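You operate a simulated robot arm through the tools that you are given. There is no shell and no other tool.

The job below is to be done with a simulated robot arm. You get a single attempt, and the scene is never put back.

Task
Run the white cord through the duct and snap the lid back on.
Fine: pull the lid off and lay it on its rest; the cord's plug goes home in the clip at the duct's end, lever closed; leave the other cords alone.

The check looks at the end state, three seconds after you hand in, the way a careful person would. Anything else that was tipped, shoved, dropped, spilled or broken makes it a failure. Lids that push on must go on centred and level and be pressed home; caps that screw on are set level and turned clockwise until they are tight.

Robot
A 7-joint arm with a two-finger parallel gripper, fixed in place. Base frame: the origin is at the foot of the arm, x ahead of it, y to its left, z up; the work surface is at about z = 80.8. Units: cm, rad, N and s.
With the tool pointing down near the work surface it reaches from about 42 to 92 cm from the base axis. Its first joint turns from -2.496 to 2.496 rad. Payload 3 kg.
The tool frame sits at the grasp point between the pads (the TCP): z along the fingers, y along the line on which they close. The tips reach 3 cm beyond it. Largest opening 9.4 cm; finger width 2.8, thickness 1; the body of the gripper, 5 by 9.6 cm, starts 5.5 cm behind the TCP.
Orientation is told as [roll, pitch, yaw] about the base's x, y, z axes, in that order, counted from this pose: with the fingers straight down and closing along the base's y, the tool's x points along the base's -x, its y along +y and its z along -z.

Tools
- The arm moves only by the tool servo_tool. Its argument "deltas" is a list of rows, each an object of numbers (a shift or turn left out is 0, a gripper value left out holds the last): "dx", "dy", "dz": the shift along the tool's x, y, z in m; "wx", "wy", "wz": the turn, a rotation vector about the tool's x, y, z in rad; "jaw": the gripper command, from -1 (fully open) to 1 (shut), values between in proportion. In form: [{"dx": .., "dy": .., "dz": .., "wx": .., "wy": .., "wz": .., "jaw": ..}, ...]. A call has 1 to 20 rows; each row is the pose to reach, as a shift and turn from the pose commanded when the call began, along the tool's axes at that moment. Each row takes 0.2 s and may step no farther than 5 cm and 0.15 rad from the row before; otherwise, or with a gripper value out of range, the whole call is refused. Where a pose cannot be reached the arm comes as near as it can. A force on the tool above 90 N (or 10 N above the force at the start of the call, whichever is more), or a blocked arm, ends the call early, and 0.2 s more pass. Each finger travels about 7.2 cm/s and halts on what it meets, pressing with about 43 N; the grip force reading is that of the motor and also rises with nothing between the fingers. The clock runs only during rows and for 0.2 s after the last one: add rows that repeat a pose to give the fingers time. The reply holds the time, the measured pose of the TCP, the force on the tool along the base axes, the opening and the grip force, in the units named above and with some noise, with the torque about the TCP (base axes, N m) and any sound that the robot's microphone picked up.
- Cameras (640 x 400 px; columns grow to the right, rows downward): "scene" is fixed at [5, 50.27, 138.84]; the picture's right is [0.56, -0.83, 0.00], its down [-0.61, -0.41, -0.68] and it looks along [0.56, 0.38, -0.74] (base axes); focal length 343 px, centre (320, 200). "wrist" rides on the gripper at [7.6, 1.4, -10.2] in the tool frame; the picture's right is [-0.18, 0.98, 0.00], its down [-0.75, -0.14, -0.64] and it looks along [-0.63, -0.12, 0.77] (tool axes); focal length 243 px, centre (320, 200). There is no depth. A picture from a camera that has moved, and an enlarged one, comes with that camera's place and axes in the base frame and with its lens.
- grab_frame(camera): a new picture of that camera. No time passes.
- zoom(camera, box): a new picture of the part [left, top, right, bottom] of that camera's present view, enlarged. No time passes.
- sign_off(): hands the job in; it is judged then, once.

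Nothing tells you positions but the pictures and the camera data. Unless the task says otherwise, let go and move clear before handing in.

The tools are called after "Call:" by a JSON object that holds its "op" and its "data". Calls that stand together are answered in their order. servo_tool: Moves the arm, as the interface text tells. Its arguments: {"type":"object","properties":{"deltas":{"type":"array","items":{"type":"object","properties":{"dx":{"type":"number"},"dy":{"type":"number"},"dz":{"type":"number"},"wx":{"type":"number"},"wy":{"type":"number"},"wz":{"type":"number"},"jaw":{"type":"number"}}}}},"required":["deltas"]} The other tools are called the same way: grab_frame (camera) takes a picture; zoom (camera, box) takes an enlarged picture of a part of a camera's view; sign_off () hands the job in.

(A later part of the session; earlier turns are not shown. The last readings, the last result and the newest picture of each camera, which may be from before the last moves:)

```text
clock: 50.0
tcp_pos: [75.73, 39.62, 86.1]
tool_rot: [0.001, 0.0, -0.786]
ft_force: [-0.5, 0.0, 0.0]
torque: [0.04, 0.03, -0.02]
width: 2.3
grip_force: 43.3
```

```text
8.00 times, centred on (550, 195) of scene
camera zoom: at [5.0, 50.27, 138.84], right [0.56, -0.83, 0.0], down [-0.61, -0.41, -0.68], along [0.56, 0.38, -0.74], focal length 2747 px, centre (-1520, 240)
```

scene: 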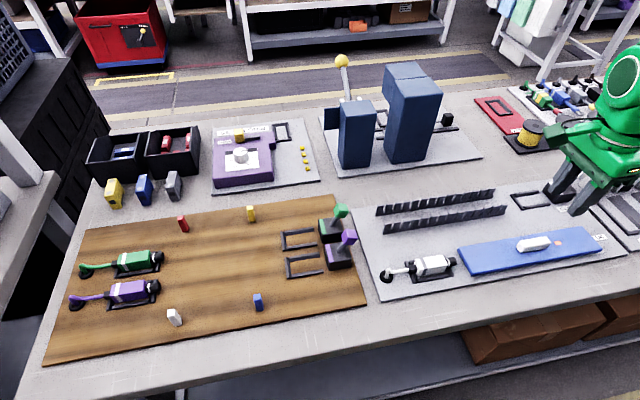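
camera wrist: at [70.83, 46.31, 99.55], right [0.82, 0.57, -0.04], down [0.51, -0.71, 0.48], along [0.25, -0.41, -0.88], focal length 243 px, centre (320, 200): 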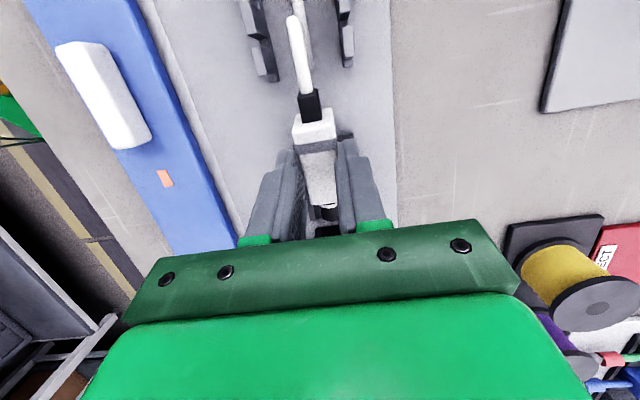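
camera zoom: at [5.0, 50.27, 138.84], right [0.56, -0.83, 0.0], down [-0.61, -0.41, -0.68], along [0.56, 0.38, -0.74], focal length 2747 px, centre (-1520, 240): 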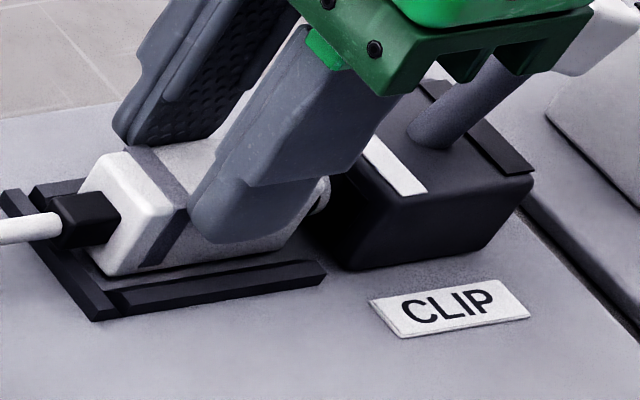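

The plug is level in the cradle. I'll lower the last millimetre and push forward in small steps to feel for home.

Call:
{"op": "servo_tool", "data": {"deltas": [{"dz": 0.001}, {"dx": -0.002, "dz": 0.001}, {"dx": -0.004, "dz": 0.001}, {"dx": -0.004, "dz": 0.001}]}}

Call:
{"op": "zoom", "data": {"camera": "wrist", "box": [260, 60, 380, 240]}}

Call:
{"op": "zoom", "data": {"camera": "scene", "box": [510, 170, 590, 220]}}

```text
clock: 51.0
tcp_pos: [75.89, 39.57, 85.92]
tool_rot: [0.001, -0.001, -0.782]
ft_force: [-3.2, 3.5, -1.1]
torque: [0.15, 0.15, 0.01]
width: 2.27
grip_force: 43.3
```

```text
2.22 times, centred on (320, 150) of wrist
camera zoom: at [71.49, 45.81, 96.2], right [0.82, 0.57, 0.0], down [0.43, -0.63, 0.64], along [0.36, -0.53, -0.77], focal length 539 px, centre (320, 311)
```

zoom: 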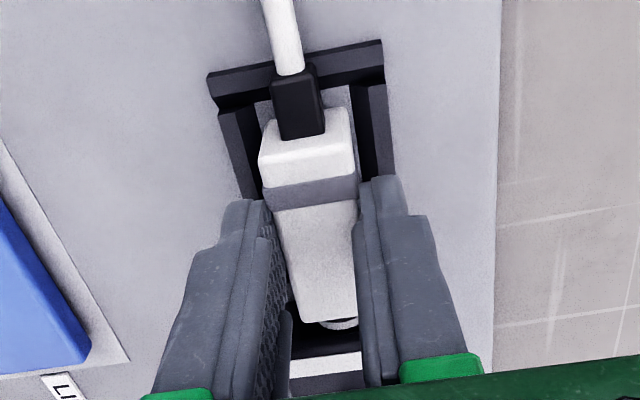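

```text
8.00 times, centred on (550, 195) of scene
camera zoom: at [5.0, 50.27, 138.84], right [0.56, -0.83, 0.0], down [-0.61, -0.41, -0.68], along [0.56, 0.38, -0.74], focal length 2747 px, centre (-1520, 240)
```

zoom: 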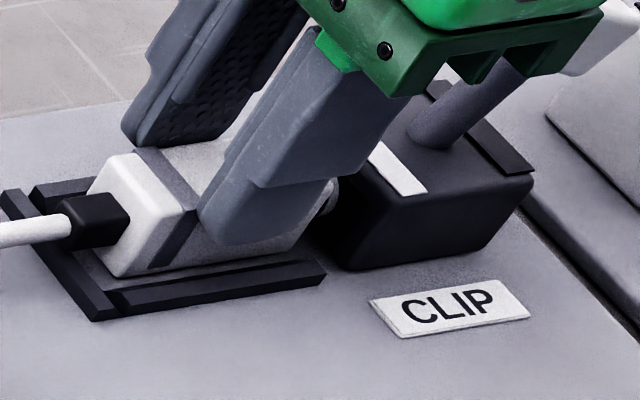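

Call:
{"op": "servo_tool", "data": {"deltas": [{"dx": -0.002}, {"dx": -0.004}, {"dx": -0.004}]}}

Call:
{"op": "servo_tool", "data": {"deltas": [{"dx": -0.002}, {"dx": -0.004}, {"dx": -0.004}]}}

Call:
{"op": "zoom", "data": {"camera": "scene", "box": [510, 170, 590, 220]}}

Call:
{"op": "zoom", "data": {"camera": "wrist", "box": [260, 60, 380, 240]}}

```text
clock: 51.8
tcp_pos: [76.07, 39.36, 85.86]
tool_rot: [-0.001, 0.0, -0.785]
ft_force: [-22.4, 21.5, 1.8]
torque: [0.76, 0.75, 0.0]
width: 2.32
grip_force: 43.4
```

```text
clock: 52.6
tcp_pos: [76.42, 39.0, 85.9]
tool_rot: [0.001, -0.001, -0.782]
ft_force: [-23.7, 19.9, 3.1]
torque: [0.55, 0.69, -0.14]
width: 2.3
grip_force: 42.9
```

```text
8.00 times, centred on (550, 195) of scene
camera zoom: at [5.0, 50.27, 138.84], right [0.56, -0.83, 0.0], down [-0.61, -0.41, -0.68], along [0.56, 0.38, -0.74], focal length 2747 px, centre (-1520, 240)
```

zoom: 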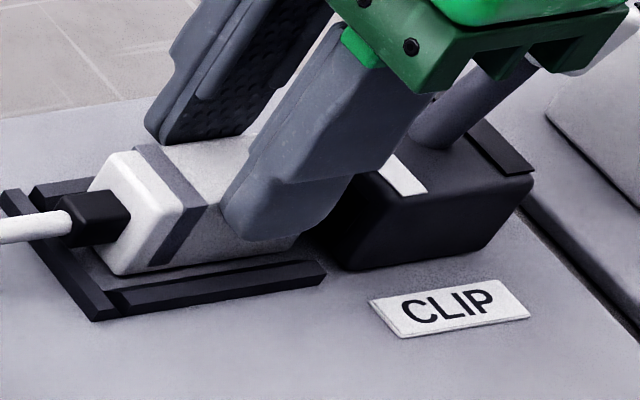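

```text
2.22 times, centred on (320, 150) of wrist
camera zoom: at [72.07, 45.29, 96.15], right [0.82, 0.57, 0.0], down [0.43, -0.63, 0.64], along [0.36, -0.53, -0.77], focal length 539 px, centre (320, 311)
```

zoom: 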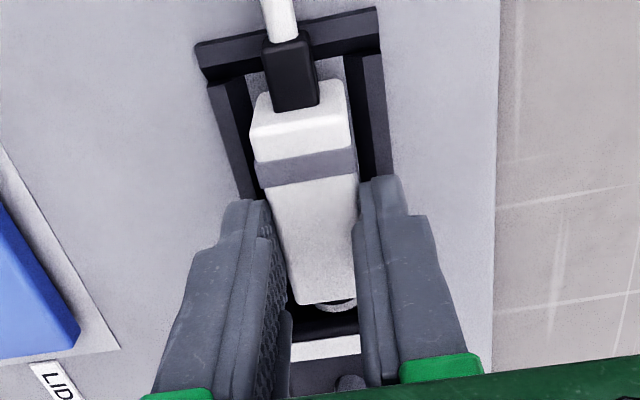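

The plug stopped against something solid (about 30 N) and the fingers slid slightly forward on it, so it appears bottomed out. I'll release, rise and inspect.

Call:
{"op": "servo_tool", "data": {"deltas": [{"dx": 0.002, "jaw": 1}, {"dx": 0.002, "jaw": 0.2}, {"dx": 0.002, "jaw": 0.2}, {"dx": 0.002, "jaw": 0.2}, {"dx": 0.002, "dz": -0.03, "jaw": 0.2}, {"dx": 0.002, "dz": -0.06, "jaw": 0.2}, {"dx": 0.04, "dz": -0.09, "jaw": 0.2}, {"dx": 0.08, "dz": -0.1, "jaw": 0.2}, {"dx": 0.1, "dz": -0.1, "jaw": 0.2}, {"dx": 0.1, "dz": -0.1, "jaw": 0.2}]}}

Call:
{"op": "zoom", "data": {"camera": "scene", "box": [500, 160, 600, 230]}}

Call:
{"op": "zoom", "data": {"camera": "scene", "box": [360, 150, 620, 300]}}

Call:
{"op": "grab_frame", "data": {"camera": "wrist"}}

```text
clock: 54.8
tcp_pos: [69.2, 45.88, 95.9]
tool_rot: [-0.001, 0.001, -0.786]
ft_force: [0.2, -0.4, 0.0]
torque: [0.04, -0.01, -0.03]
width: 3.75
grip_force: 0.1
```

```text
5.71 times, centred on (550, 195) of scene
camera zoom: at [5.0, 50.27, 138.84], right [0.56, -0.83, 0.0], down [-0.61, -0.41, -0.68], along [0.56, 0.38, -0.74], focal length 1962 px, centre (-994, 229)
```

zoom: 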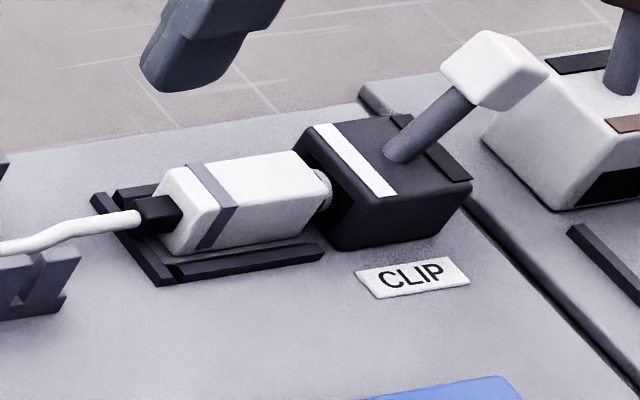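

```text
2.46 times, centred on (490, 225) of scene
camera zoom: at [5.0, 50.27, 138.84], right [0.56, -0.83, 0.0], down [-0.61, -0.41, -0.68], along [0.56, 0.38, -0.74], focal length 845 px, centre (-98, 138)
```

zoom: 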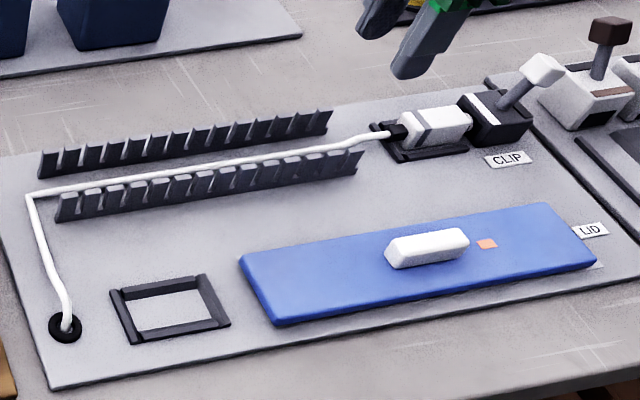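

```text
taken
camera wrist: at [64.93, 52.17, 106.11], right [0.82, 0.57, 0.0], down [0.43, -0.63, 0.64], along [0.36, -0.53, -0.77], focal length 243 px, centre (320, 200)
```

wrist: 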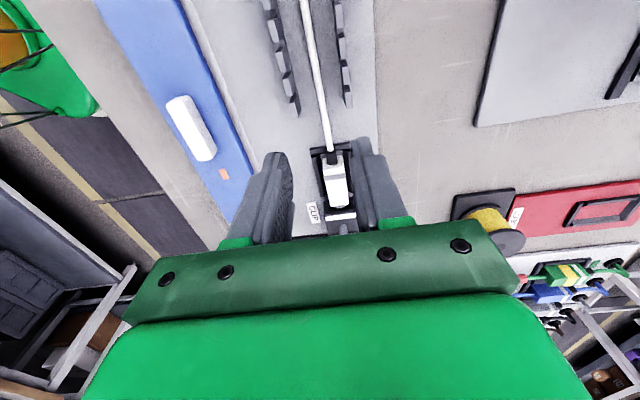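

Call:
{"op": "zoom", "data": {"camera": "wrist", "box": [290, 120, 370, 240]}}

Call:
{"op": "zoom", "data": {"camera": "scene", "box": [525, 175, 575, 210]}}

```text
3.33 times, centred on (330, 180) of wrist
camera zoom: at [64.93, 52.17, 106.11], right [0.82, 0.57, 0.0], down [0.43, -0.63, 0.64], along [0.36, -0.53, -0.77], focal length 809 px, centre (287, 267)
```

zoom: 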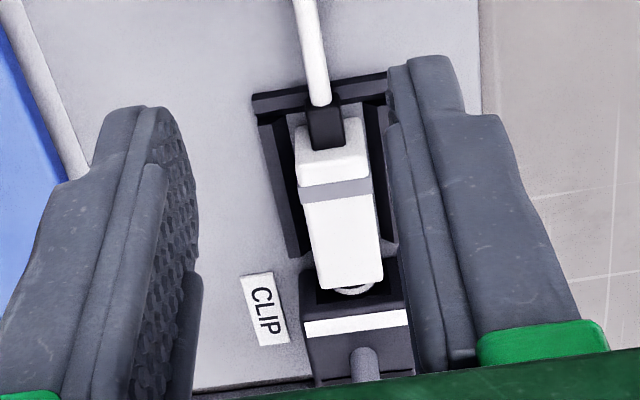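

```text
11.43 times, centred on (550, 192) of scene
camera zoom: at [5.0, 50.27, 138.84], right [0.56, -0.83, 0.0], down [-0.61, -0.41, -0.68], along [0.56, 0.38, -0.74], focal length 3924 px, centre (-2309, 286)
```

zoom: 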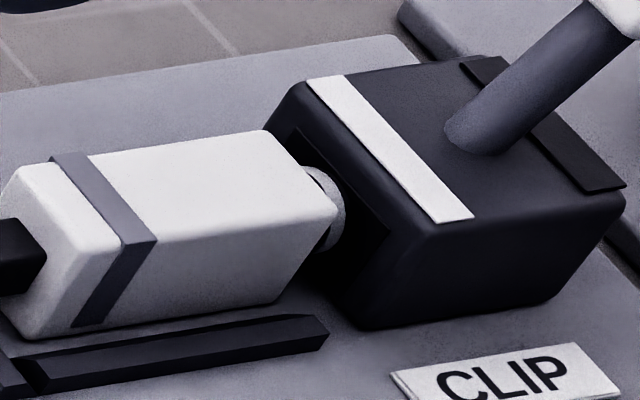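

The plug is home, with its ring flush in the mouth and the body seated in the cradle, and the cord runs through the duct. Next I'll close the fingers and bring them behind the lever knob, at about a=33.2, z=88.4, to swing it toward the duct.

Call:
{"op": "servo_tool", "data": {"deltas": [{"dz": -0.03, "jaw": 1}, {"dx": -0.02, "dz": -0.05, "jaw": 1}, {"dx": -0.065, "dz": -0.05}, {"dx": -0.11, "dz": -0.05}, {"dx": -0.155, "dz": -0.05}, {"dx": -0.198, "dz": -0.05}, {"dx": -0.198, "dz": -0.05}]}}

Call:
{"op": "grab_frame", "data": {"camera": "wrist"}}

Call:
{"op": "zoom", "data": {"camera": "scene", "box": [520, 100, 640, 220]}}

```text
clock: 56.4
tcp_pos: [82.68, 31.67, 100.54]
tool_rot: [0.001, 0.0, -0.785]
ft_force: [-0.4, 0.1, 0.6]
torque: [-0.03, 0.01, 0.01]
width: 0.0
grip_force: 32.7
out of reach, approached as far as the arm can: row 6, 7
```

```text
taken
camera wrist: at [78.4, 38.0, 110.77], right [0.82, 0.57, 0.0], down [0.43, -0.63, 0.64], along [0.36, -0.53, -0.77], focal length 243 px, centre (320, 200)
```

wrist: 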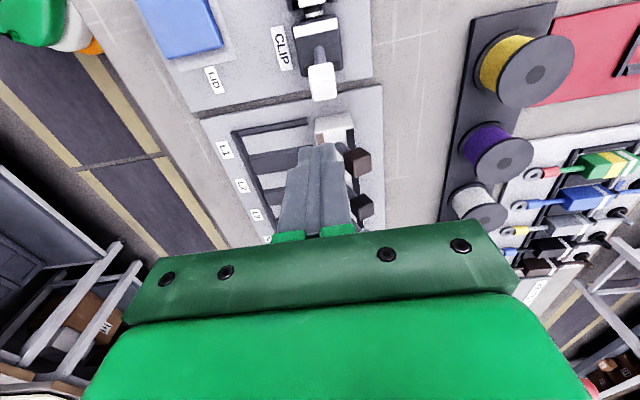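

```text
3.33 times, centred on (580, 160) of scene
camera zoom: at [5.0, 50.27, 138.84], right [0.56, -0.83, 0.0], down [-0.61, -0.41, -0.68], along [0.56, 0.38, -0.74], focal length 1144 px, centre (-547, 333)
```

zoom: 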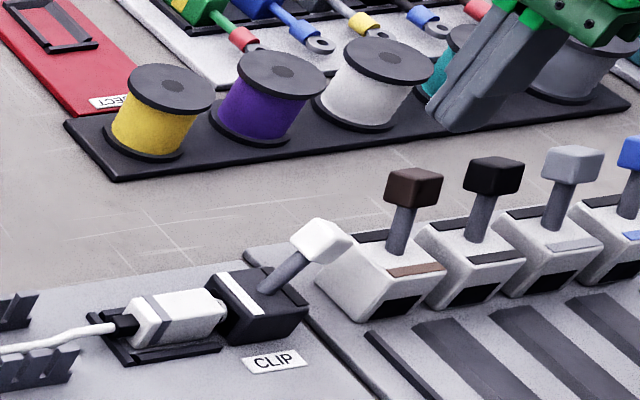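

Good view: the knob is near a≈33.8, b≈81.4, with the neighbouring board's box starting near a≈37.8. I'll descend behind the knob in stages.

Call:
{"op": "servo_tool", "data": {"deltas": [{"dx": -0.001, "dz": 0.04}, {"dx": -0.001, "dz": 0.075}, {"dx": -0.001, "dz": 0.075}]}}

Call:
{"op": "grab_frame", "data": {"camera": "wrist"}}

Call:
{"op": "zoom", "data": {"camera": "scene", "box": [540, 120, 640, 220]}}

```text
clock: 57.2
tcp_pos: [82.54, 31.46, 93.05]
tool_rot: [0.001, -0.001, -0.783]
ft_force: [0.6, 0.0, 0.5]
torque: [-0.01, -0.02, -0.04]
width: 0.0
grip_force: 32.7
```

```text
taken
camera wrist: at [78.23, 37.81, 103.38], right [0.82, 0.57, 0.0], down [0.43, -0.63, 0.64], along [0.36, -0.53, -0.77], focal length 243 px, centre (320, 200)
```

wrist: 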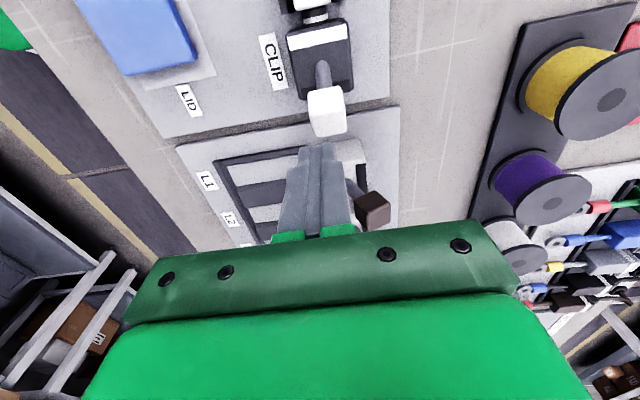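

```text
4.00 times, centred on (590, 170) of scene
camera zoom: at [5.0, 50.27, 138.84], right [0.56, -0.83, 0.0], down [-0.61, -0.41, -0.68], along [0.56, 0.38, -0.74], focal length 1373 px, centre (-760, 320)
```

zoom: 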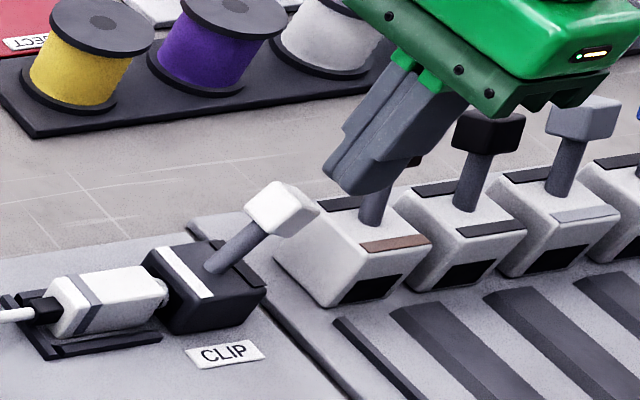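

I need to be about 0.8 cm further behind the knob and 0.8 cm toward +b. Testing whether that's reachable at this height.

Call:
{"op": "servo_tool", "data": {"deltas": [{"dx": -0.004, "dy": 0.004}, {"dx": -0.008, "dy": 0.008}, {"dx": -0.008, "dy": 0.008}]}}

Call:
{"op": "zoom", "data": {"camera": "wrist", "box": [250, 20, 410, 240]}}

```text
clock: 58.0
tcp_pos: [83.85, 31.59, 93.18]
tool_rot: [-0.001, -0.001, -0.786]
ft_force: [0.0, 0.2, 0.4]
torque: [0.01, 0.0, 0.0]
width: 0.0
grip_force: 33.4
```

```text
1.82 times, centred on (330, 130) of wrist
camera zoom: at [79.45, 37.82, 103.36], right [0.82, 0.57, 0.0], down [0.43, -0.63, 0.64], along [0.36, -0.53, -0.77], focal length 441 px, centre (302, 327)
```

zoom: 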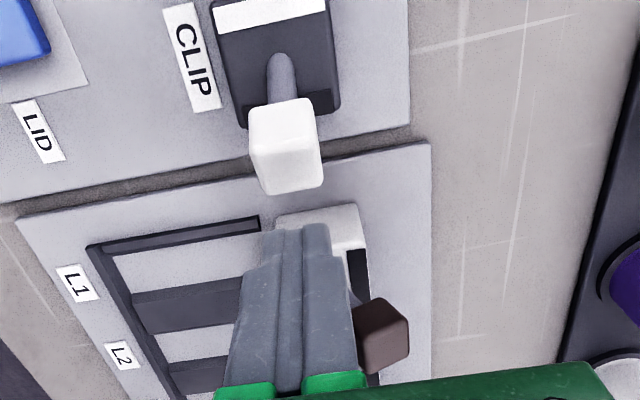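

Clear behind the knob. I'll back off another 0.4 cm and descend to knob height.

Call:
{"op": "servo_tool", "data": {"deltas": [{"dx": -0.005}, {"dx": -0.005, "dz": 0.01}, {"dx": -0.005, "dz": 0.02}, {"dx": -0.005, "dz": 0.028}, {"dx": -0.005, "dz": 0.028}]}}

Call:
{"op": "zoom", "data": {"camera": "wrist", "box": [250, 20, 410, 240]}}

Call:
{"op": "zoom", "data": {"camera": "scene", "box": [540, 120, 640, 220]}}

```text
clock: 59.2
tcp_pos: [84.27, 31.31, 90.31]
tool_rot: [-0.001, 0.001, -0.785]
ft_force: [-0.6, -0.7, 0.3]
torque: [-0.01, -0.01, -0.02]
width: 0.03
grip_force: 32.7
```

```text
1.82 times, centred on (330, 130) of wrist
camera zoom: at [79.87, 37.61, 100.56], right [0.82, 0.57, 0.0], down [0.43, -0.63, 0.64], along [0.36, -0.53, -0.77], focal length 441 px, centre (302, 327)
```

zoom: 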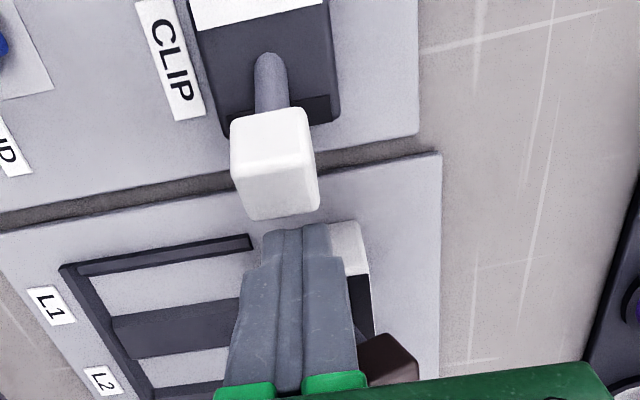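

```text
4.00 times, centred on (590, 170) of scene
camera zoom: at [5.0, 50.27, 138.84], right [0.56, -0.83, 0.0], down [-0.61, -0.41, -0.68], along [0.56, 0.38, -0.74], focal length 1373 px, centre (-760, 320)
```

zoom: 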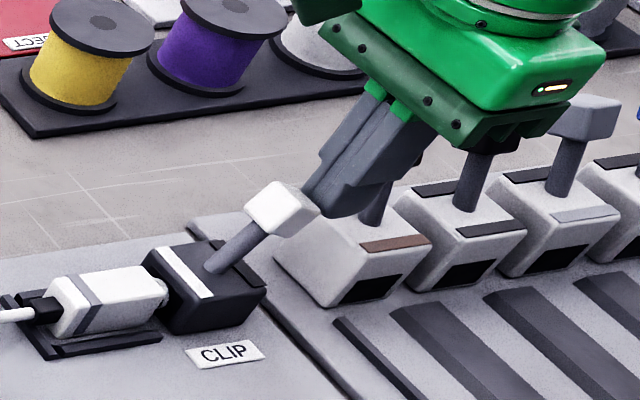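

Fingers are behind the knob. Pushing it toward the duct in steps.

Call:
{"op": "servo_tool", "data": {"deltas": [{"dx": 0.006, "dy": -0.002}, {"dx": 0.012, "dy": -0.002}, {"dx": 0.018, "dy": -0.002}, {"dx": 0.024, "dy": -0.002}, {"dx": 0.03, "dy": -0.002}, {"dx": 0.03, "dy": -0.002}]}}

Call:
{"op": "zoom", "data": {"camera": "wrist", "box": [250, 20, 410, 240]}}

Call:
{"op": "zoom", "data": {"camera": "scene", "box": [520, 120, 620, 220]}}

```text
clock: 60.6
tcp_pos: [82.05, 33.25, 90.25]
tool_rot: [0.001, 0.0, -0.784]
ft_force: [1.1, -0.1, -0.4]
torque: [-0.02, -0.01, 0.0]
width: 0.0
grip_force: 33.1
```

```text
1.82 times, centred on (330, 130) of wrist
camera zoom: at [77.67, 39.58, 100.49], right [0.82, 0.57, 0.0], down [0.43, -0.63, 0.64], along [0.36, -0.53, -0.77], focal length 441 px, centre (302, 327)
```

zoom: 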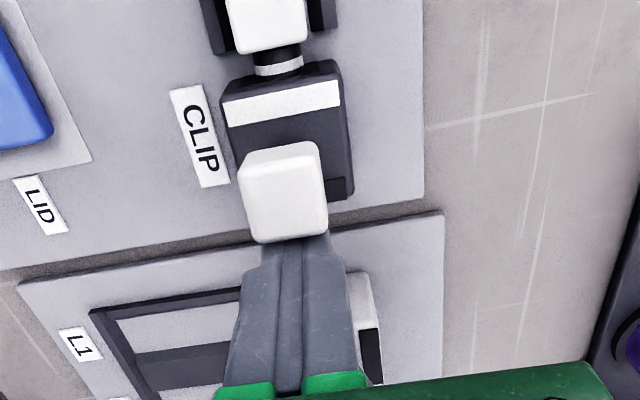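

```text
4.00 times, centred on (570, 170) of scene
camera zoom: at [5.0, 50.27, 138.84], right [0.56, -0.83, 0.0], down [-0.61, -0.41, -0.68], along [0.56, 0.38, -0.74], focal length 1373 px, centre (-680, 320)
```

zoom: 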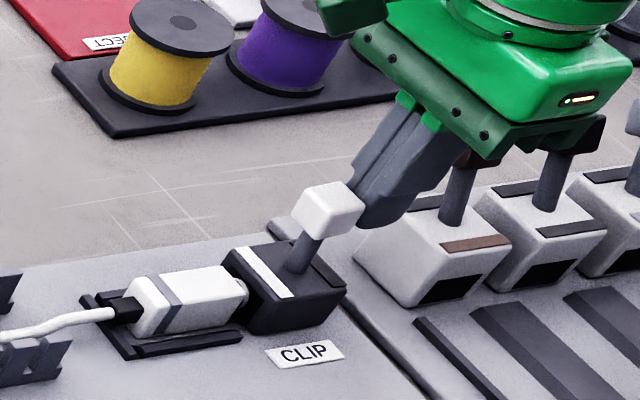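

The lever is swinging up. Continuing.

Call:
{"op": "servo_tool", "data": {"deltas": [{"dx": 0.006}, {"dx": 0.012}, {"dx": 0.018}, {"dx": 0.024}, {"dx": 0.03}, {"dx": 0.03}]}}

Call:
{"op": "zoom", "data": {"camera": "wrist", "box": [250, 20, 410, 240]}}

Call:
{"op": "zoom", "data": {"camera": "scene", "box": [520, 120, 620, 220]}}

```text
clock: 61.7
tcp_pos: [81.0, 33.95, 90.58]
tool_rot: [0.006, -0.011, -0.8]
ft_force: [10.6, -8.7, 4.6]
torque: [-0.2, -0.3, -0.04]
width: 0.0
grip_force: 33.0
stopped in row 5: the force on the tool passed its limit at 97 N (the readings are from after the stop); the commanded pose is now the measured one
```

```text
1.82 times, centred on (330, 130) of wrist
camera zoom: at [76.57, 40.41, 100.7], right [0.83, 0.55, 0.01], down [0.42, -0.64, 0.65], along [0.37, -0.54, -0.76], focal length 441 px, centre (302, 327)
```

zoom: 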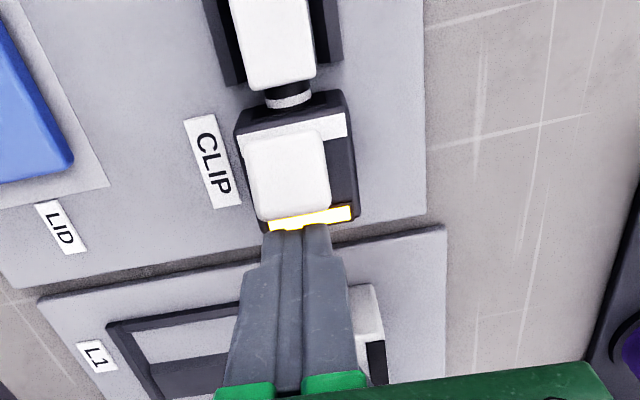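

```text
4.00 times, centred on (570, 170) of scene
camera zoom: at [5.0, 50.27, 138.84], right [0.56, -0.83, 0.0], down [-0.61, -0.41, -0.68], along [0.56, 0.38, -0.74], focal length 1373 px, centre (-680, 320)
```

zoom: 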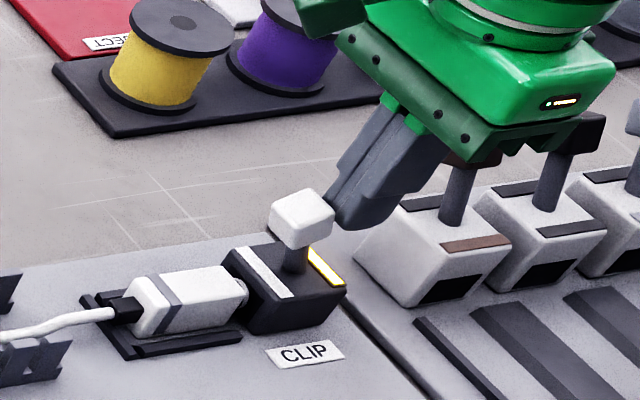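

The lever reached a hard stop upright and an indicator on the clip lit up, so it's closed. Backing off and inspecting.

Call:
{"op": "servo_tool", "data": {"deltas": [{"dx": -0.006}, {"dx": -0.012}, {"dx": -0.012, "dz": -0.03}, {"dx": -0.012, "dz": -0.07}, {"dx": 0.03, "dz": -0.1}, {"dx": 0.07, "dz": -0.1}, {"dx": 0.11, "dz": -0.1}, {"dx": 0.11, "dz": -0.1}]}}

Call:
{"op": "zoom", "data": {"camera": "scene", "box": [500, 140, 600, 230]}}

Call:
{"op": "grab_frame", "data": {"camera": "scene"}}

Call:
{"op": "grab_frame", "data": {"camera": "wrist"}}

```text
refused: row 5 steps farther than a row can; nothing moved
```

```text
4.44 times, centred on (550, 185) of scene
camera zoom: at [5.0, 50.27, 138.84], right [0.56, -0.83, 0.0], down [-0.61, -0.41, -0.68], along [0.56, 0.38, -0.74], focal length 1526 px, centre (-702, 267)
```

zoom: 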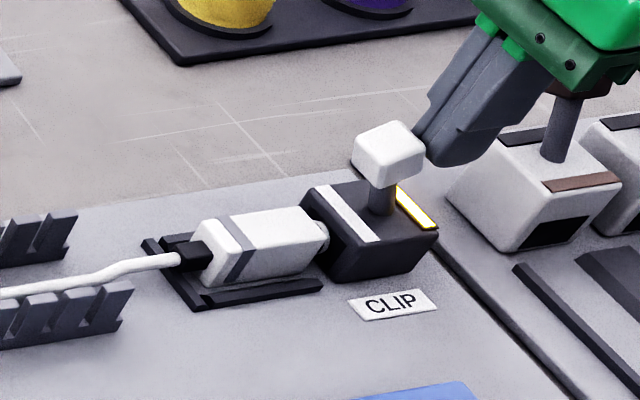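

```text
taken
```

scene: 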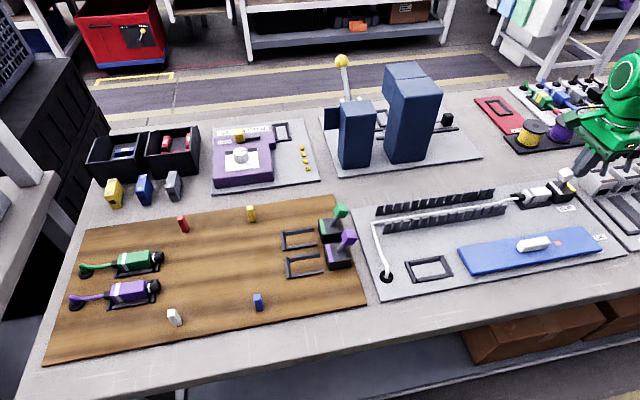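

```text
taken
camera wrist: at [76.57, 40.41, 100.7], right [0.83, 0.55, 0.01], down [0.42, -0.64, 0.65], along [0.37, -0.54, -0.76], focal length 243 px, centre (320, 200)
```

wrist: 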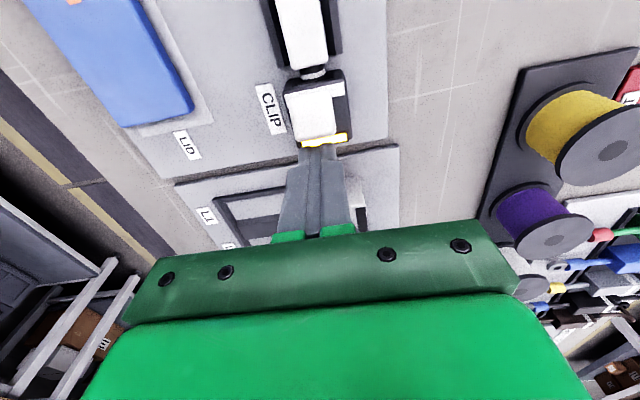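

Call:
{"op": "servo_tool", "data": {"deltas": [{"dx": -0.006, "wx": 0.006, "wy": 0.011, "wz": -0.015}, {"dx": -0.012, "wx": 0.006, "wy": 0.011, "wz": -0.015}, {"dx": -0.012, "dz": -0.03, "wx": 0.006, "wy": 0.011, "wz": -0.015}, {"dx": -0.012, "dz": -0.07, "wx": 0.006, "wy": 0.011, "wz": -0.015}, {"dx": 0.01, "dz": -0.09, "wx": 0.006, "wy": 0.011, "wz": -0.015}, {"dx": 0.055, "dz": -0.09, "wx": 0.006, "wy": 0.011, "wz": -0.015}, {"dx": 0.1, "dz": -0.09, "wx": 0.006, "wy": 0.011, "wz": -0.015}, {"dx": 0.145, "dz": -0.09, "wx": 0.006, "wy": 0.011, "wz": -0.015}, {"dx": 0.145, "dz": -0.09, "wx": 0.006, "wy": 0.011, "wz": -0.015}]}}

Call:
{"op": "zoom", "data": {"camera": "scene", "box": [500, 140, 620, 230]}}

Call:
{"op": "grab_frame", "data": {"camera": "wrist"}}

Call:
{"op": "zoom", "data": {"camera": "scene", "box": [360, 160, 540, 260]}}

```text
clock: 63.7
tcp_pos: [70.82, 44.5, 99.44]
tool_rot: [0.001, 0.001, -0.781]
ft_force: [0.0, 0.6, 0.0]
torque: [0.0, -0.02, -0.04]
width: 0.0
grip_force: 33.1
```

```text
4.44 times, centred on (560, 185) of scene
camera zoom: at [5.0, 50.27, 138.84], right [0.56, -0.83, 0.0], down [-0.61, -0.41, -0.68], along [0.56, 0.38, -0.74], focal length 1526 px, centre (-747, 267)
```

zoom: 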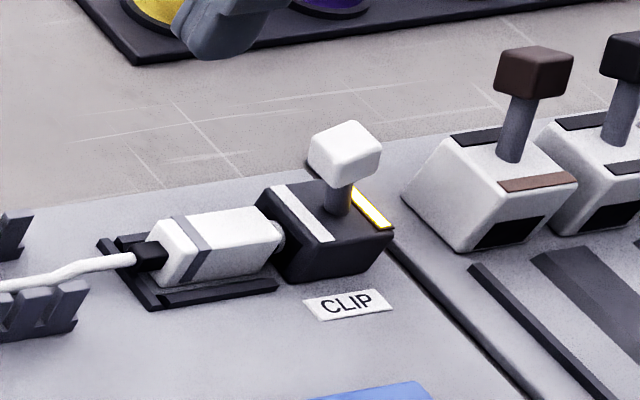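

```text
taken
camera wrist: at [66.3, 50.84, 109.74], right [0.82, 0.57, 0.0], down [0.44, -0.63, 0.64], along [0.36, -0.53, -0.77], focal length 243 px, centre (320, 200)
```

wrist: 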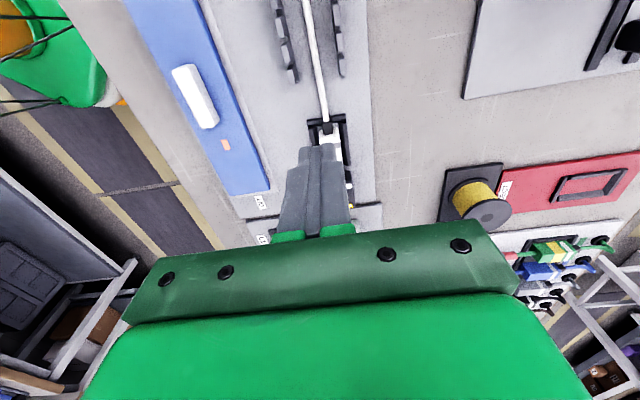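

```text
3.56 times, centred on (450, 210) of scene
camera zoom: at [5.0, 50.27, 138.84], right [0.56, -0.83, 0.0], down [-0.61, -0.41, -0.68], along [0.56, 0.38, -0.74], focal length 1221 px, centre (-142, 164)
```

zoom: 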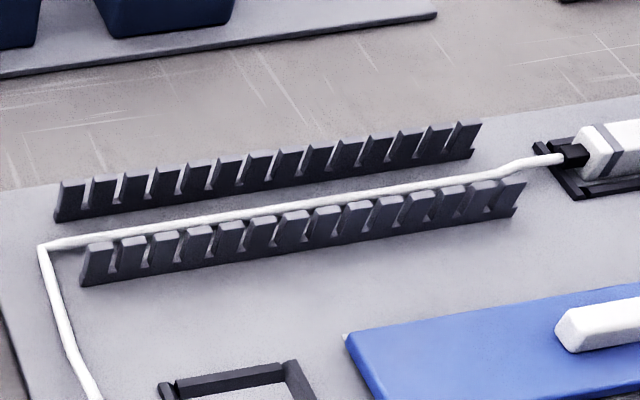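

The lever stays closed with its lamp lit, and the cord lies low inside the duct. Now I'll fetch the lid by its handle, gripping at the same spot as before.

Call:
{"op": "servo_tool", "data": {"deltas": [{"dx": 0.006, "dy": -0.03, "jaw": 0.0}, {"dx": 0.012, "dy": -0.065, "jaw": 0.0}, {"dx": 0.02, "dy": -0.1, "jaw": 0.0}, {"dx": 0.025, "dy": -0.126, "dz": 0.02}, {"dx": 0.025, "dy": -0.126, "dz": 0.06}, {"dx": 0.025, "dy": -0.126, "dz": 0.095}, {"dx": 0.025, "dy": -0.126, "dz": 0.095}]}}

Call:
{"op": "zoom", "data": {"camera": "wrist", "box": [220, 40, 440, 240]}}

Call:
{"op": "zoom", "data": {"camera": "scene", "box": [440, 180, 620, 290]}}

```text
clock: 65.3
tcp_pos: [60.2, 37.28, 89.87]
tool_rot: [-0.002, 0.001, -0.782]
ft_force: [0.2, -0.3, 0.6]
torque: [0.01, 0.02, 0.01]
width: 4.69
grip_force: 0.1
```

```text
2.00 times, centred on (330, 140) of wrist
camera zoom: at [55.69, 43.6, 100.07], right [0.82, 0.57, 0.0], down [0.43, -0.63, 0.64], along [0.36, -0.53, -0.77], focal length 485 px, centre (300, 320)
```

zoom: 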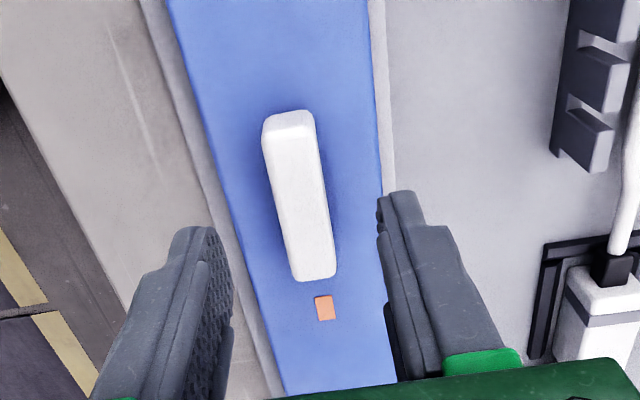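

```text
3.56 times, centred on (530, 235) of scene
camera zoom: at [5.0, 50.27, 138.84], right [0.56, -0.83, 0.0], down [-0.61, -0.41, -0.68], along [0.56, 0.38, -0.74], focal length 1221 px, centre (-427, 76)
```

zoom: 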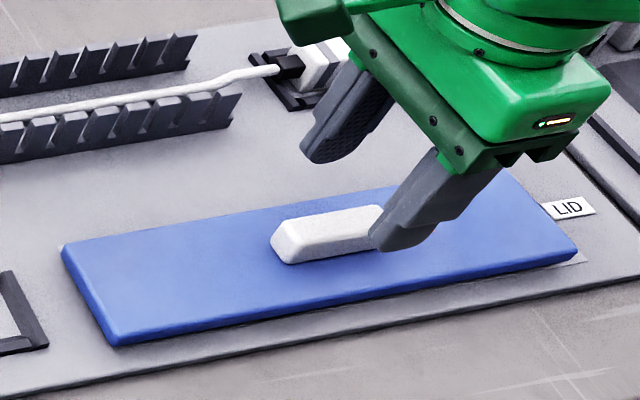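

Call:
{"op": "servo_tool", "data": {"deltas": [{"dz": 0.02, "wz": 0.003}, {"dz": 0.035, "wz": 0.003}, {"dz": 0.041, "wz": 0.003}, {"dz": 0.041, "wz": 0.003}]}}

Call:
{"op": "zoom", "data": {"camera": "wrist", "box": [220, 40, 440, 240]}}

Call:
{"op": "servo_tool", "data": {"deltas": [{"jaw": 1}, {"jaw": 1}, {"jaw": 1}, {"jaw": 1}]}}

Call:
{"op": "zoom", "data": {"camera": "wrist", "box": [220, 40, 440, 240]}}

```text
clock: 66.3
tcp_pos: [59.95, 37.34, 85.75]
tool_rot: [0.002, -0.002, -0.786]
ft_force: [0.0, -0.2, 0.3]
torque: [0.01, 0.0, -0.03]
width: 4.71
grip_force: 0.1
```

```text
2.00 times, centred on (330, 140) of wrist
camera zoom: at [55.62, 43.61, 95.98], right [0.82, 0.57, 0.0], down [0.43, -0.63, 0.64], along [0.36, -0.53, -0.77], focal length 485 px, centre (300, 320)
```

zoom: 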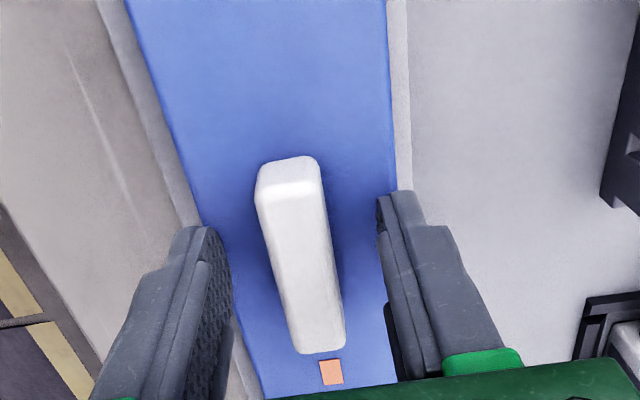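

```text
clock: 67.3
tcp_pos: [60.0, 37.28, 85.74]
tool_rot: [0.0, -0.001, -0.787]
ft_force: [-0.4, -0.4, 2.2]
torque: [-0.06, 0.01, 0.05]
width: 1.72
grip_force: 42.8
```

```text
2.00 times, centred on (330, 140) of wrist
camera zoom: at [55.62, 43.6, 95.98], right [0.82, 0.57, 0.0], down [0.43, -0.63, 0.64], along [0.36, -0.53, -0.77], focal length 485 px, centre (300, 320)
```

zoom: 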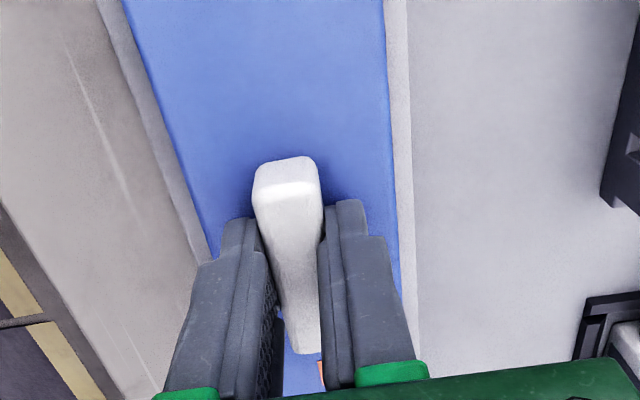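

The lid is gripped as before. Lifting it and carrying it over the duct.

Call:
{"op": "servo_tool", "data": {"deltas": [{"dz": -0.02}, {"dz": -0.05}, {"dz": -0.09}, {"dx": 0.03, "dz": -0.1}, {"dx": 0.07, "dy": 0.02, "dz": -0.1}, {"dx": 0.1, "dy": 0.055, "dz": -0.1}, {"dx": 0.1306, "dy": 0.09, "dz": -0.1}, {"dx": 0.1306, "dy": 0.1275, "dz": -0.1}, {"dx": 0.1306, "dy": 0.1275, "dz": -0.1}]}}

Call:
{"op": "servo_tool", "data": {"deltas": [{"dz": 0.02}, {"dz": 0.04}, {"dz": 0.055}, {"dz": 0.055}]}}

Call:
{"op": "zoom", "data": {"camera": "scene", "box": [360, 140, 540, 260]}}

Call:
{"op": "grab_frame", "data": {"camera": "wrist"}}

Call:
{"op": "servo_tool", "data": {"deltas": [{"dz": 0.0}]}}

Call:
{"op": "servo_tool", "data": {"deltas": [{"dz": 0.0}]}}

```text
clock: 69.3
tcp_pos: [59.58, 55.43, 95.94]
tool_rot: [0.0, 0.0, -0.787]
ft_force: [-0.2, -0.1, -0.2]
torque: [-0.01, -0.02, -0.02]
width: 1.71
grip_force: 43.5
```

```text
clock: 70.3
tcp_pos: [59.68, 55.53, 90.34]
tool_rot: [0.001, 0.001, -0.787]
ft_force: [-0.4, 0.4, -0.3]
torque: [0.03, -0.01, 0.0]
width: 1.7
grip_force: 42.8
```

```text
3.33 times, centred on (450, 200) of scene
camera zoom: at [5.0, 50.27, 138.84], right [0.56, -0.83, 0.0], down [-0.61, -0.41, -0.68], along [0.56, 0.38, -0.74], focal length 1144 px, centre (-113, 200)
```

zoom: 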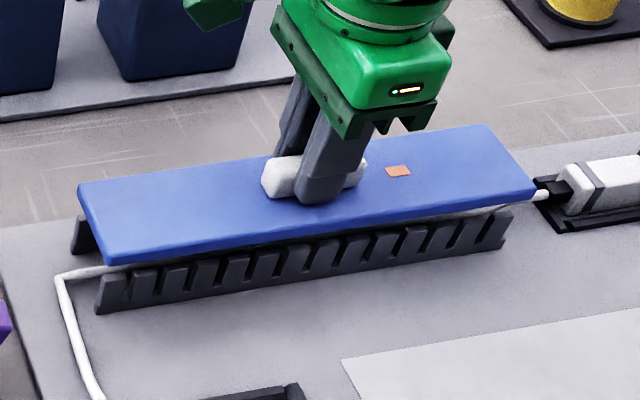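

```text
taken
camera wrist: at [55.31, 61.96, 100.59], right [0.82, 0.57, 0.0], down [0.43, -0.63, 0.64], along [0.36, -0.53, -0.77], focal length 243 px, centre (320, 200)
```

wrist: 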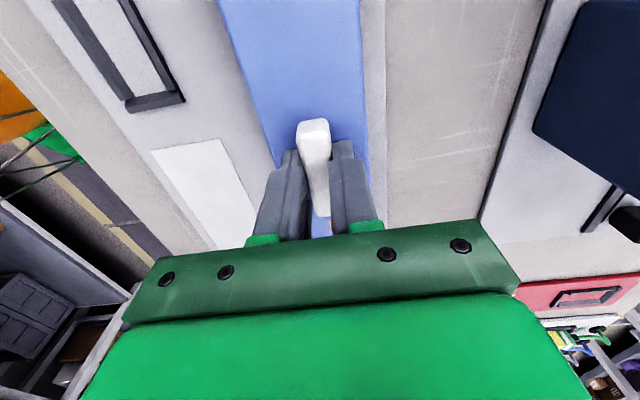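

```text
clock: 70.7
tcp_pos: [59.65, 55.53, 90.29]
tool_rot: [-0.001, -0.001, -0.786]
ft_force: [0.6, -0.4, -1.7]
torque: [0.0, 0.03, 0.0]
width: 1.72
grip_force: 43.7
```

```text
clock: 71.1
tcp_pos: [59.69, 55.64, 90.39]
tool_rot: [0.0, -0.001, -0.785]
ft_force: [0.9, -1.0, -0.6]
torque: [-0.02, 0.0, 0.01]
width: 1.7
grip_force: 42.8
```

Very close to centred. I'll fine-adjust by about 1 mm and press down slowly.

Call:
{"op": "servo_tool", "data": {"deltas": [{"dx": -0.0013, "dy": -0.0004}, {"dx": -0.0013, "dy": -0.0004, "dz": 0.004}, {"dx": -0.0013, "dy": -0.0004, "dz": 0.008}, {"dx": -0.0013, "dy": -0.0004, "dz": 0.01}, {"dx": -0.0013, "dy": -0.0004, "dz": 0.01}]}}

Call:
{"op": "zoom", "data": {"camera": "scene", "box": [360, 140, 540, 260]}}

Call:
{"op": "zoom", "data": {"camera": "wrist", "box": [220, 40, 440, 240]}}

```text
clock: 72.3
tcp_pos: [59.85, 55.37, 89.28]
tool_rot: [0.0, 0.001, -0.786]
ft_force: [-0.2, -0.1, -1.2]
torque: [0.01, -0.01, 0.03]
width: 1.69
grip_force: 42.5
```

```text
3.33 times, centred on (450, 200) of scene
camera zoom: at [5.0, 50.27, 138.84], right [0.56, -0.83, 0.0], down [-0.61, -0.41, -0.68], along [0.56, 0.38, -0.74], focal length 1144 px, centre (-113, 200)
```

zoom: 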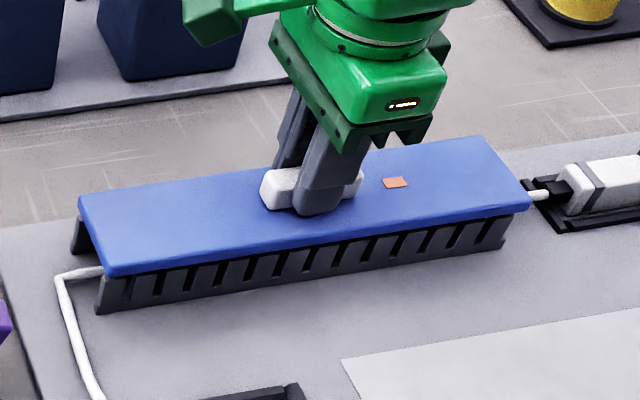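

```text
2.00 times, centred on (330, 140) of wrist
camera zoom: at [55.45, 61.84, 99.5], right [0.82, 0.57, 0.0], down [0.43, -0.63, 0.64], along [0.36, -0.53, -0.77], focal length 485 px, centre (300, 320)
```

zoom: 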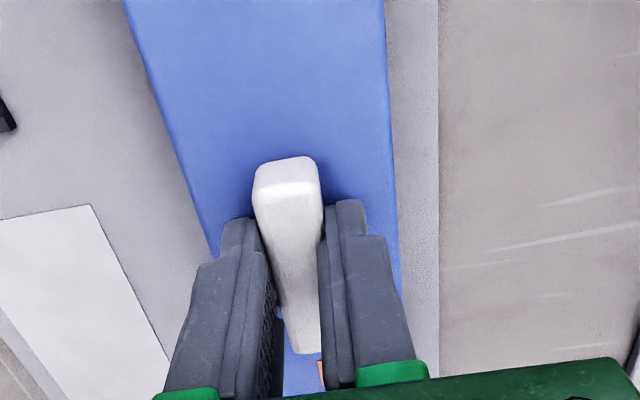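

Call:
{"op": "servo_tool", "data": {"deltas": [{"dy": -0.0005, "dz": 0.002}, {"dy": -0.0005, "dz": 0.004}, {"dy": -0.0005, "dz": 0.006}, {"dy": -0.0005, "dz": 0.006}]}}

Call:
{"op": "zoom", "data": {"camera": "scene", "box": [360, 140, 540, 260]}}

```text
clock: 73.3
tcp_pos: [59.9, 55.45, 88.79]
tool_rot: [0.003, 0.0, -0.782]
ft_force: [-6.0, 7.1, 30.0]
torque: [0.13, 0.13, -0.04]
width: 1.73
grip_force: 43.0
```

```text
3.33 times, centred on (450, 200) of scene
camera zoom: at [5.0, 50.27, 138.84], right [0.56, -0.83, 0.0], down [-0.61, -0.41, -0.68], along [0.56, 0.38, -0.74], focal length 1144 px, centre (-113, 200)
```

zoom: 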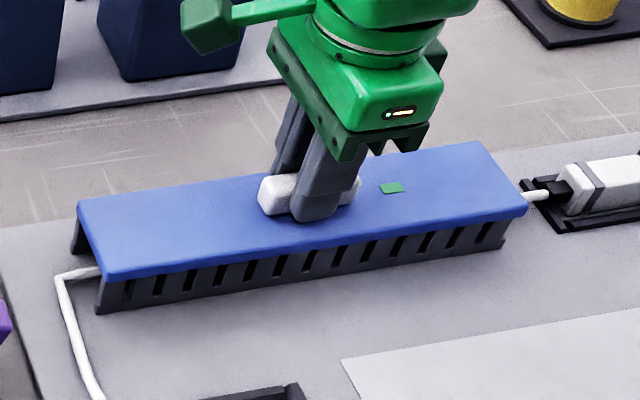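

The lid's indicator turned green, so it has snapped. I'll give it one firmer press to be sure, then unload, release and retreat.

Call:
{"op": "servo_tool", "data": {"deltas": [{"dz": 0.0015}, {"dz": 0.003}, {"dz": 0.003}]}}

Call:
{"op": "servo_tool", "data": {"deltas": [{"dz": -0.003}, {"dx": 0.001, "dz": -0.006}, {"dx": 0.001, "dz": -0.006}, {"dx": 0.001, "dz": -0.006, "jaw": 0.2}, {"dx": 0.001, "dz": -0.006, "jaw": 0.2}, {"dx": 0.001, "dz": -0.006, "jaw": 0.2}, {"dx": 0.001, "dz": -0.006, "jaw": 0.2}]}}

Call:
{"op": "zoom", "data": {"camera": "scene", "box": [360, 140, 540, 260]}}

```text
clock: 74.1
tcp_pos: [59.9, 55.43, 88.47]
tool_rot: [0.005, -0.001, -0.787]
ft_force: [10.7, 14.4, 30.7]
torque: [0.31, -0.33, -0.01]
width: 1.72
grip_force: 42.9
```

```text
clock: 75.7
tcp_pos: [59.7, 55.43, 89.03]
tool_rot: [0.0, 0.001, -0.784]
ft_force: [-1.2, 0.1, -0.7]
torque: [0.0, -0.01, -0.03]
width: 3.77
grip_force: 0.0
```

```text
3.33 times, centred on (450, 200) of scene
camera zoom: at [5.0, 50.27, 138.84], right [0.56, -0.83, 0.0], down [-0.61, -0.41, -0.68], along [0.56, 0.38, -0.74], focal length 1144 px, centre (-113, 200)
```

zoom: 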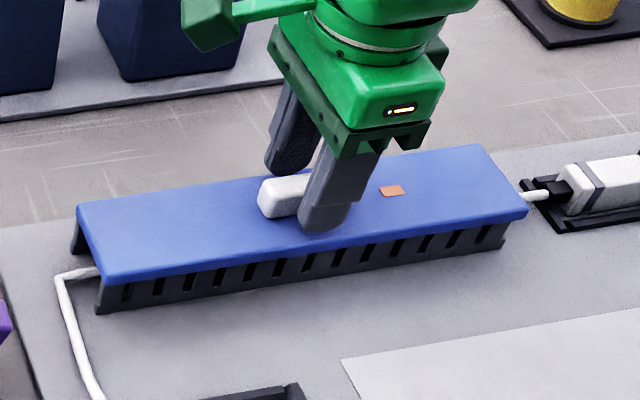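

The indicator went orange: my unload lifted the lid slightly before the fingers opened. I'll rise, close the fingers, and press straight down on the middle of the handle.

Call:
{"op": "servo_tool", "data": {"deltas": [{"dz": -0.015, "jaw": 0.2}, {"dz": -0.03, "jaw": 0.2}, {"dz": -0.03, "jaw": 1}, {"dz": -0.03, "jaw": 1}, {"dz": -0.03, "jaw": 1}, {"dz": -0.03, "jaw": 1}]}}

Call:
{"op": "zoom", "data": {"camera": "scene", "box": [360, 140, 540, 260]}}

Call:
{"op": "zoom", "data": {"camera": "wrist", "box": [220, 40, 440, 240]}}

```text
clock: 77.1
tcp_pos: [59.76, 55.43, 91.85]
tool_rot: [-0.001, -0.001, -0.786]
ft_force: [-0.2, 0.1, 0.8]
torque: [0.02, 0.04, 0.01]
width: 0.03
grip_force: 32.9
```

```text
3.33 times, centred on (450, 200) of scene
camera zoom: at [5.0, 50.27, 138.84], right [0.56, -0.83, 0.0], down [-0.61, -0.41, -0.68], along [0.56, 0.38, -0.74], focal length 1144 px, centre (-113, 200)
```

zoom: 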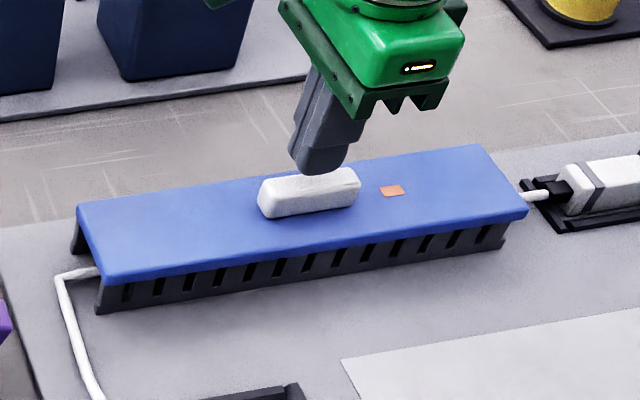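

```text
2.00 times, centred on (330, 140) of wrist
camera zoom: at [55.3, 61.88, 102.14], right [0.82, 0.57, 0.0], down [0.43, -0.63, 0.64], along [0.36, -0.53, -0.77], focal length 485 px, centre (300, 320)
```

zoom: 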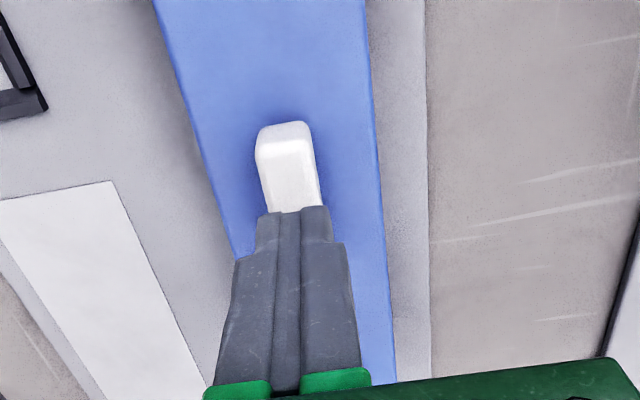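

Call:
{"op": "servo_tool", "data": {"deltas": [{"dx": -0.002, "dz": 0.008}, {"dx": -0.002, "dz": 0.014}, {"dx": -0.002, "dz": 0.018}, {"dx": -0.002, "dz": 0.021}, {"dx": -0.002, "dz": 0.021}]}}

Call:
{"op": "zoom", "data": {"camera": "scene", "box": [360, 140, 540, 260]}}

```text
clock: 78.1
tcp_pos: [60.08, 55.5, 90.6]
tool_rot: [0.011, -0.001, -0.786]
ft_force: [-8.7, -7.3, 23.4]
torque: [-0.23, 0.37, 0.0]
width: 0.02
grip_force: 32.9
stopped in row 5: the force on the tool passed its limit at 100 N (the readings are from after the stop); the commanded pose is now the measured one
```

```text
3.33 times, centred on (450, 200) of scene
camera zoom: at [5.0, 50.27, 138.84], right [0.56, -0.83, 0.0], down [-0.61, -0.41, -0.68], along [0.56, 0.38, -0.74], focal length 1144 px, centre (-113, 200)
```

zoom: 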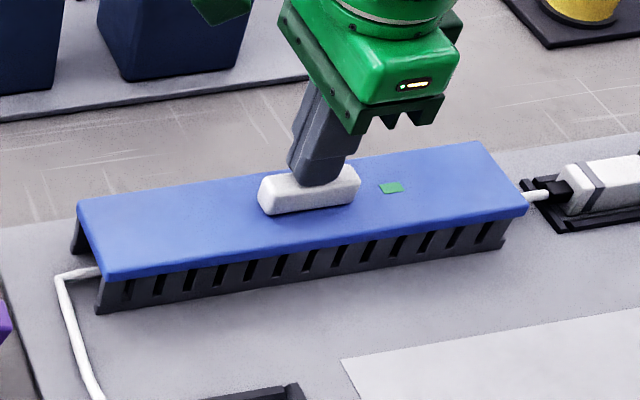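

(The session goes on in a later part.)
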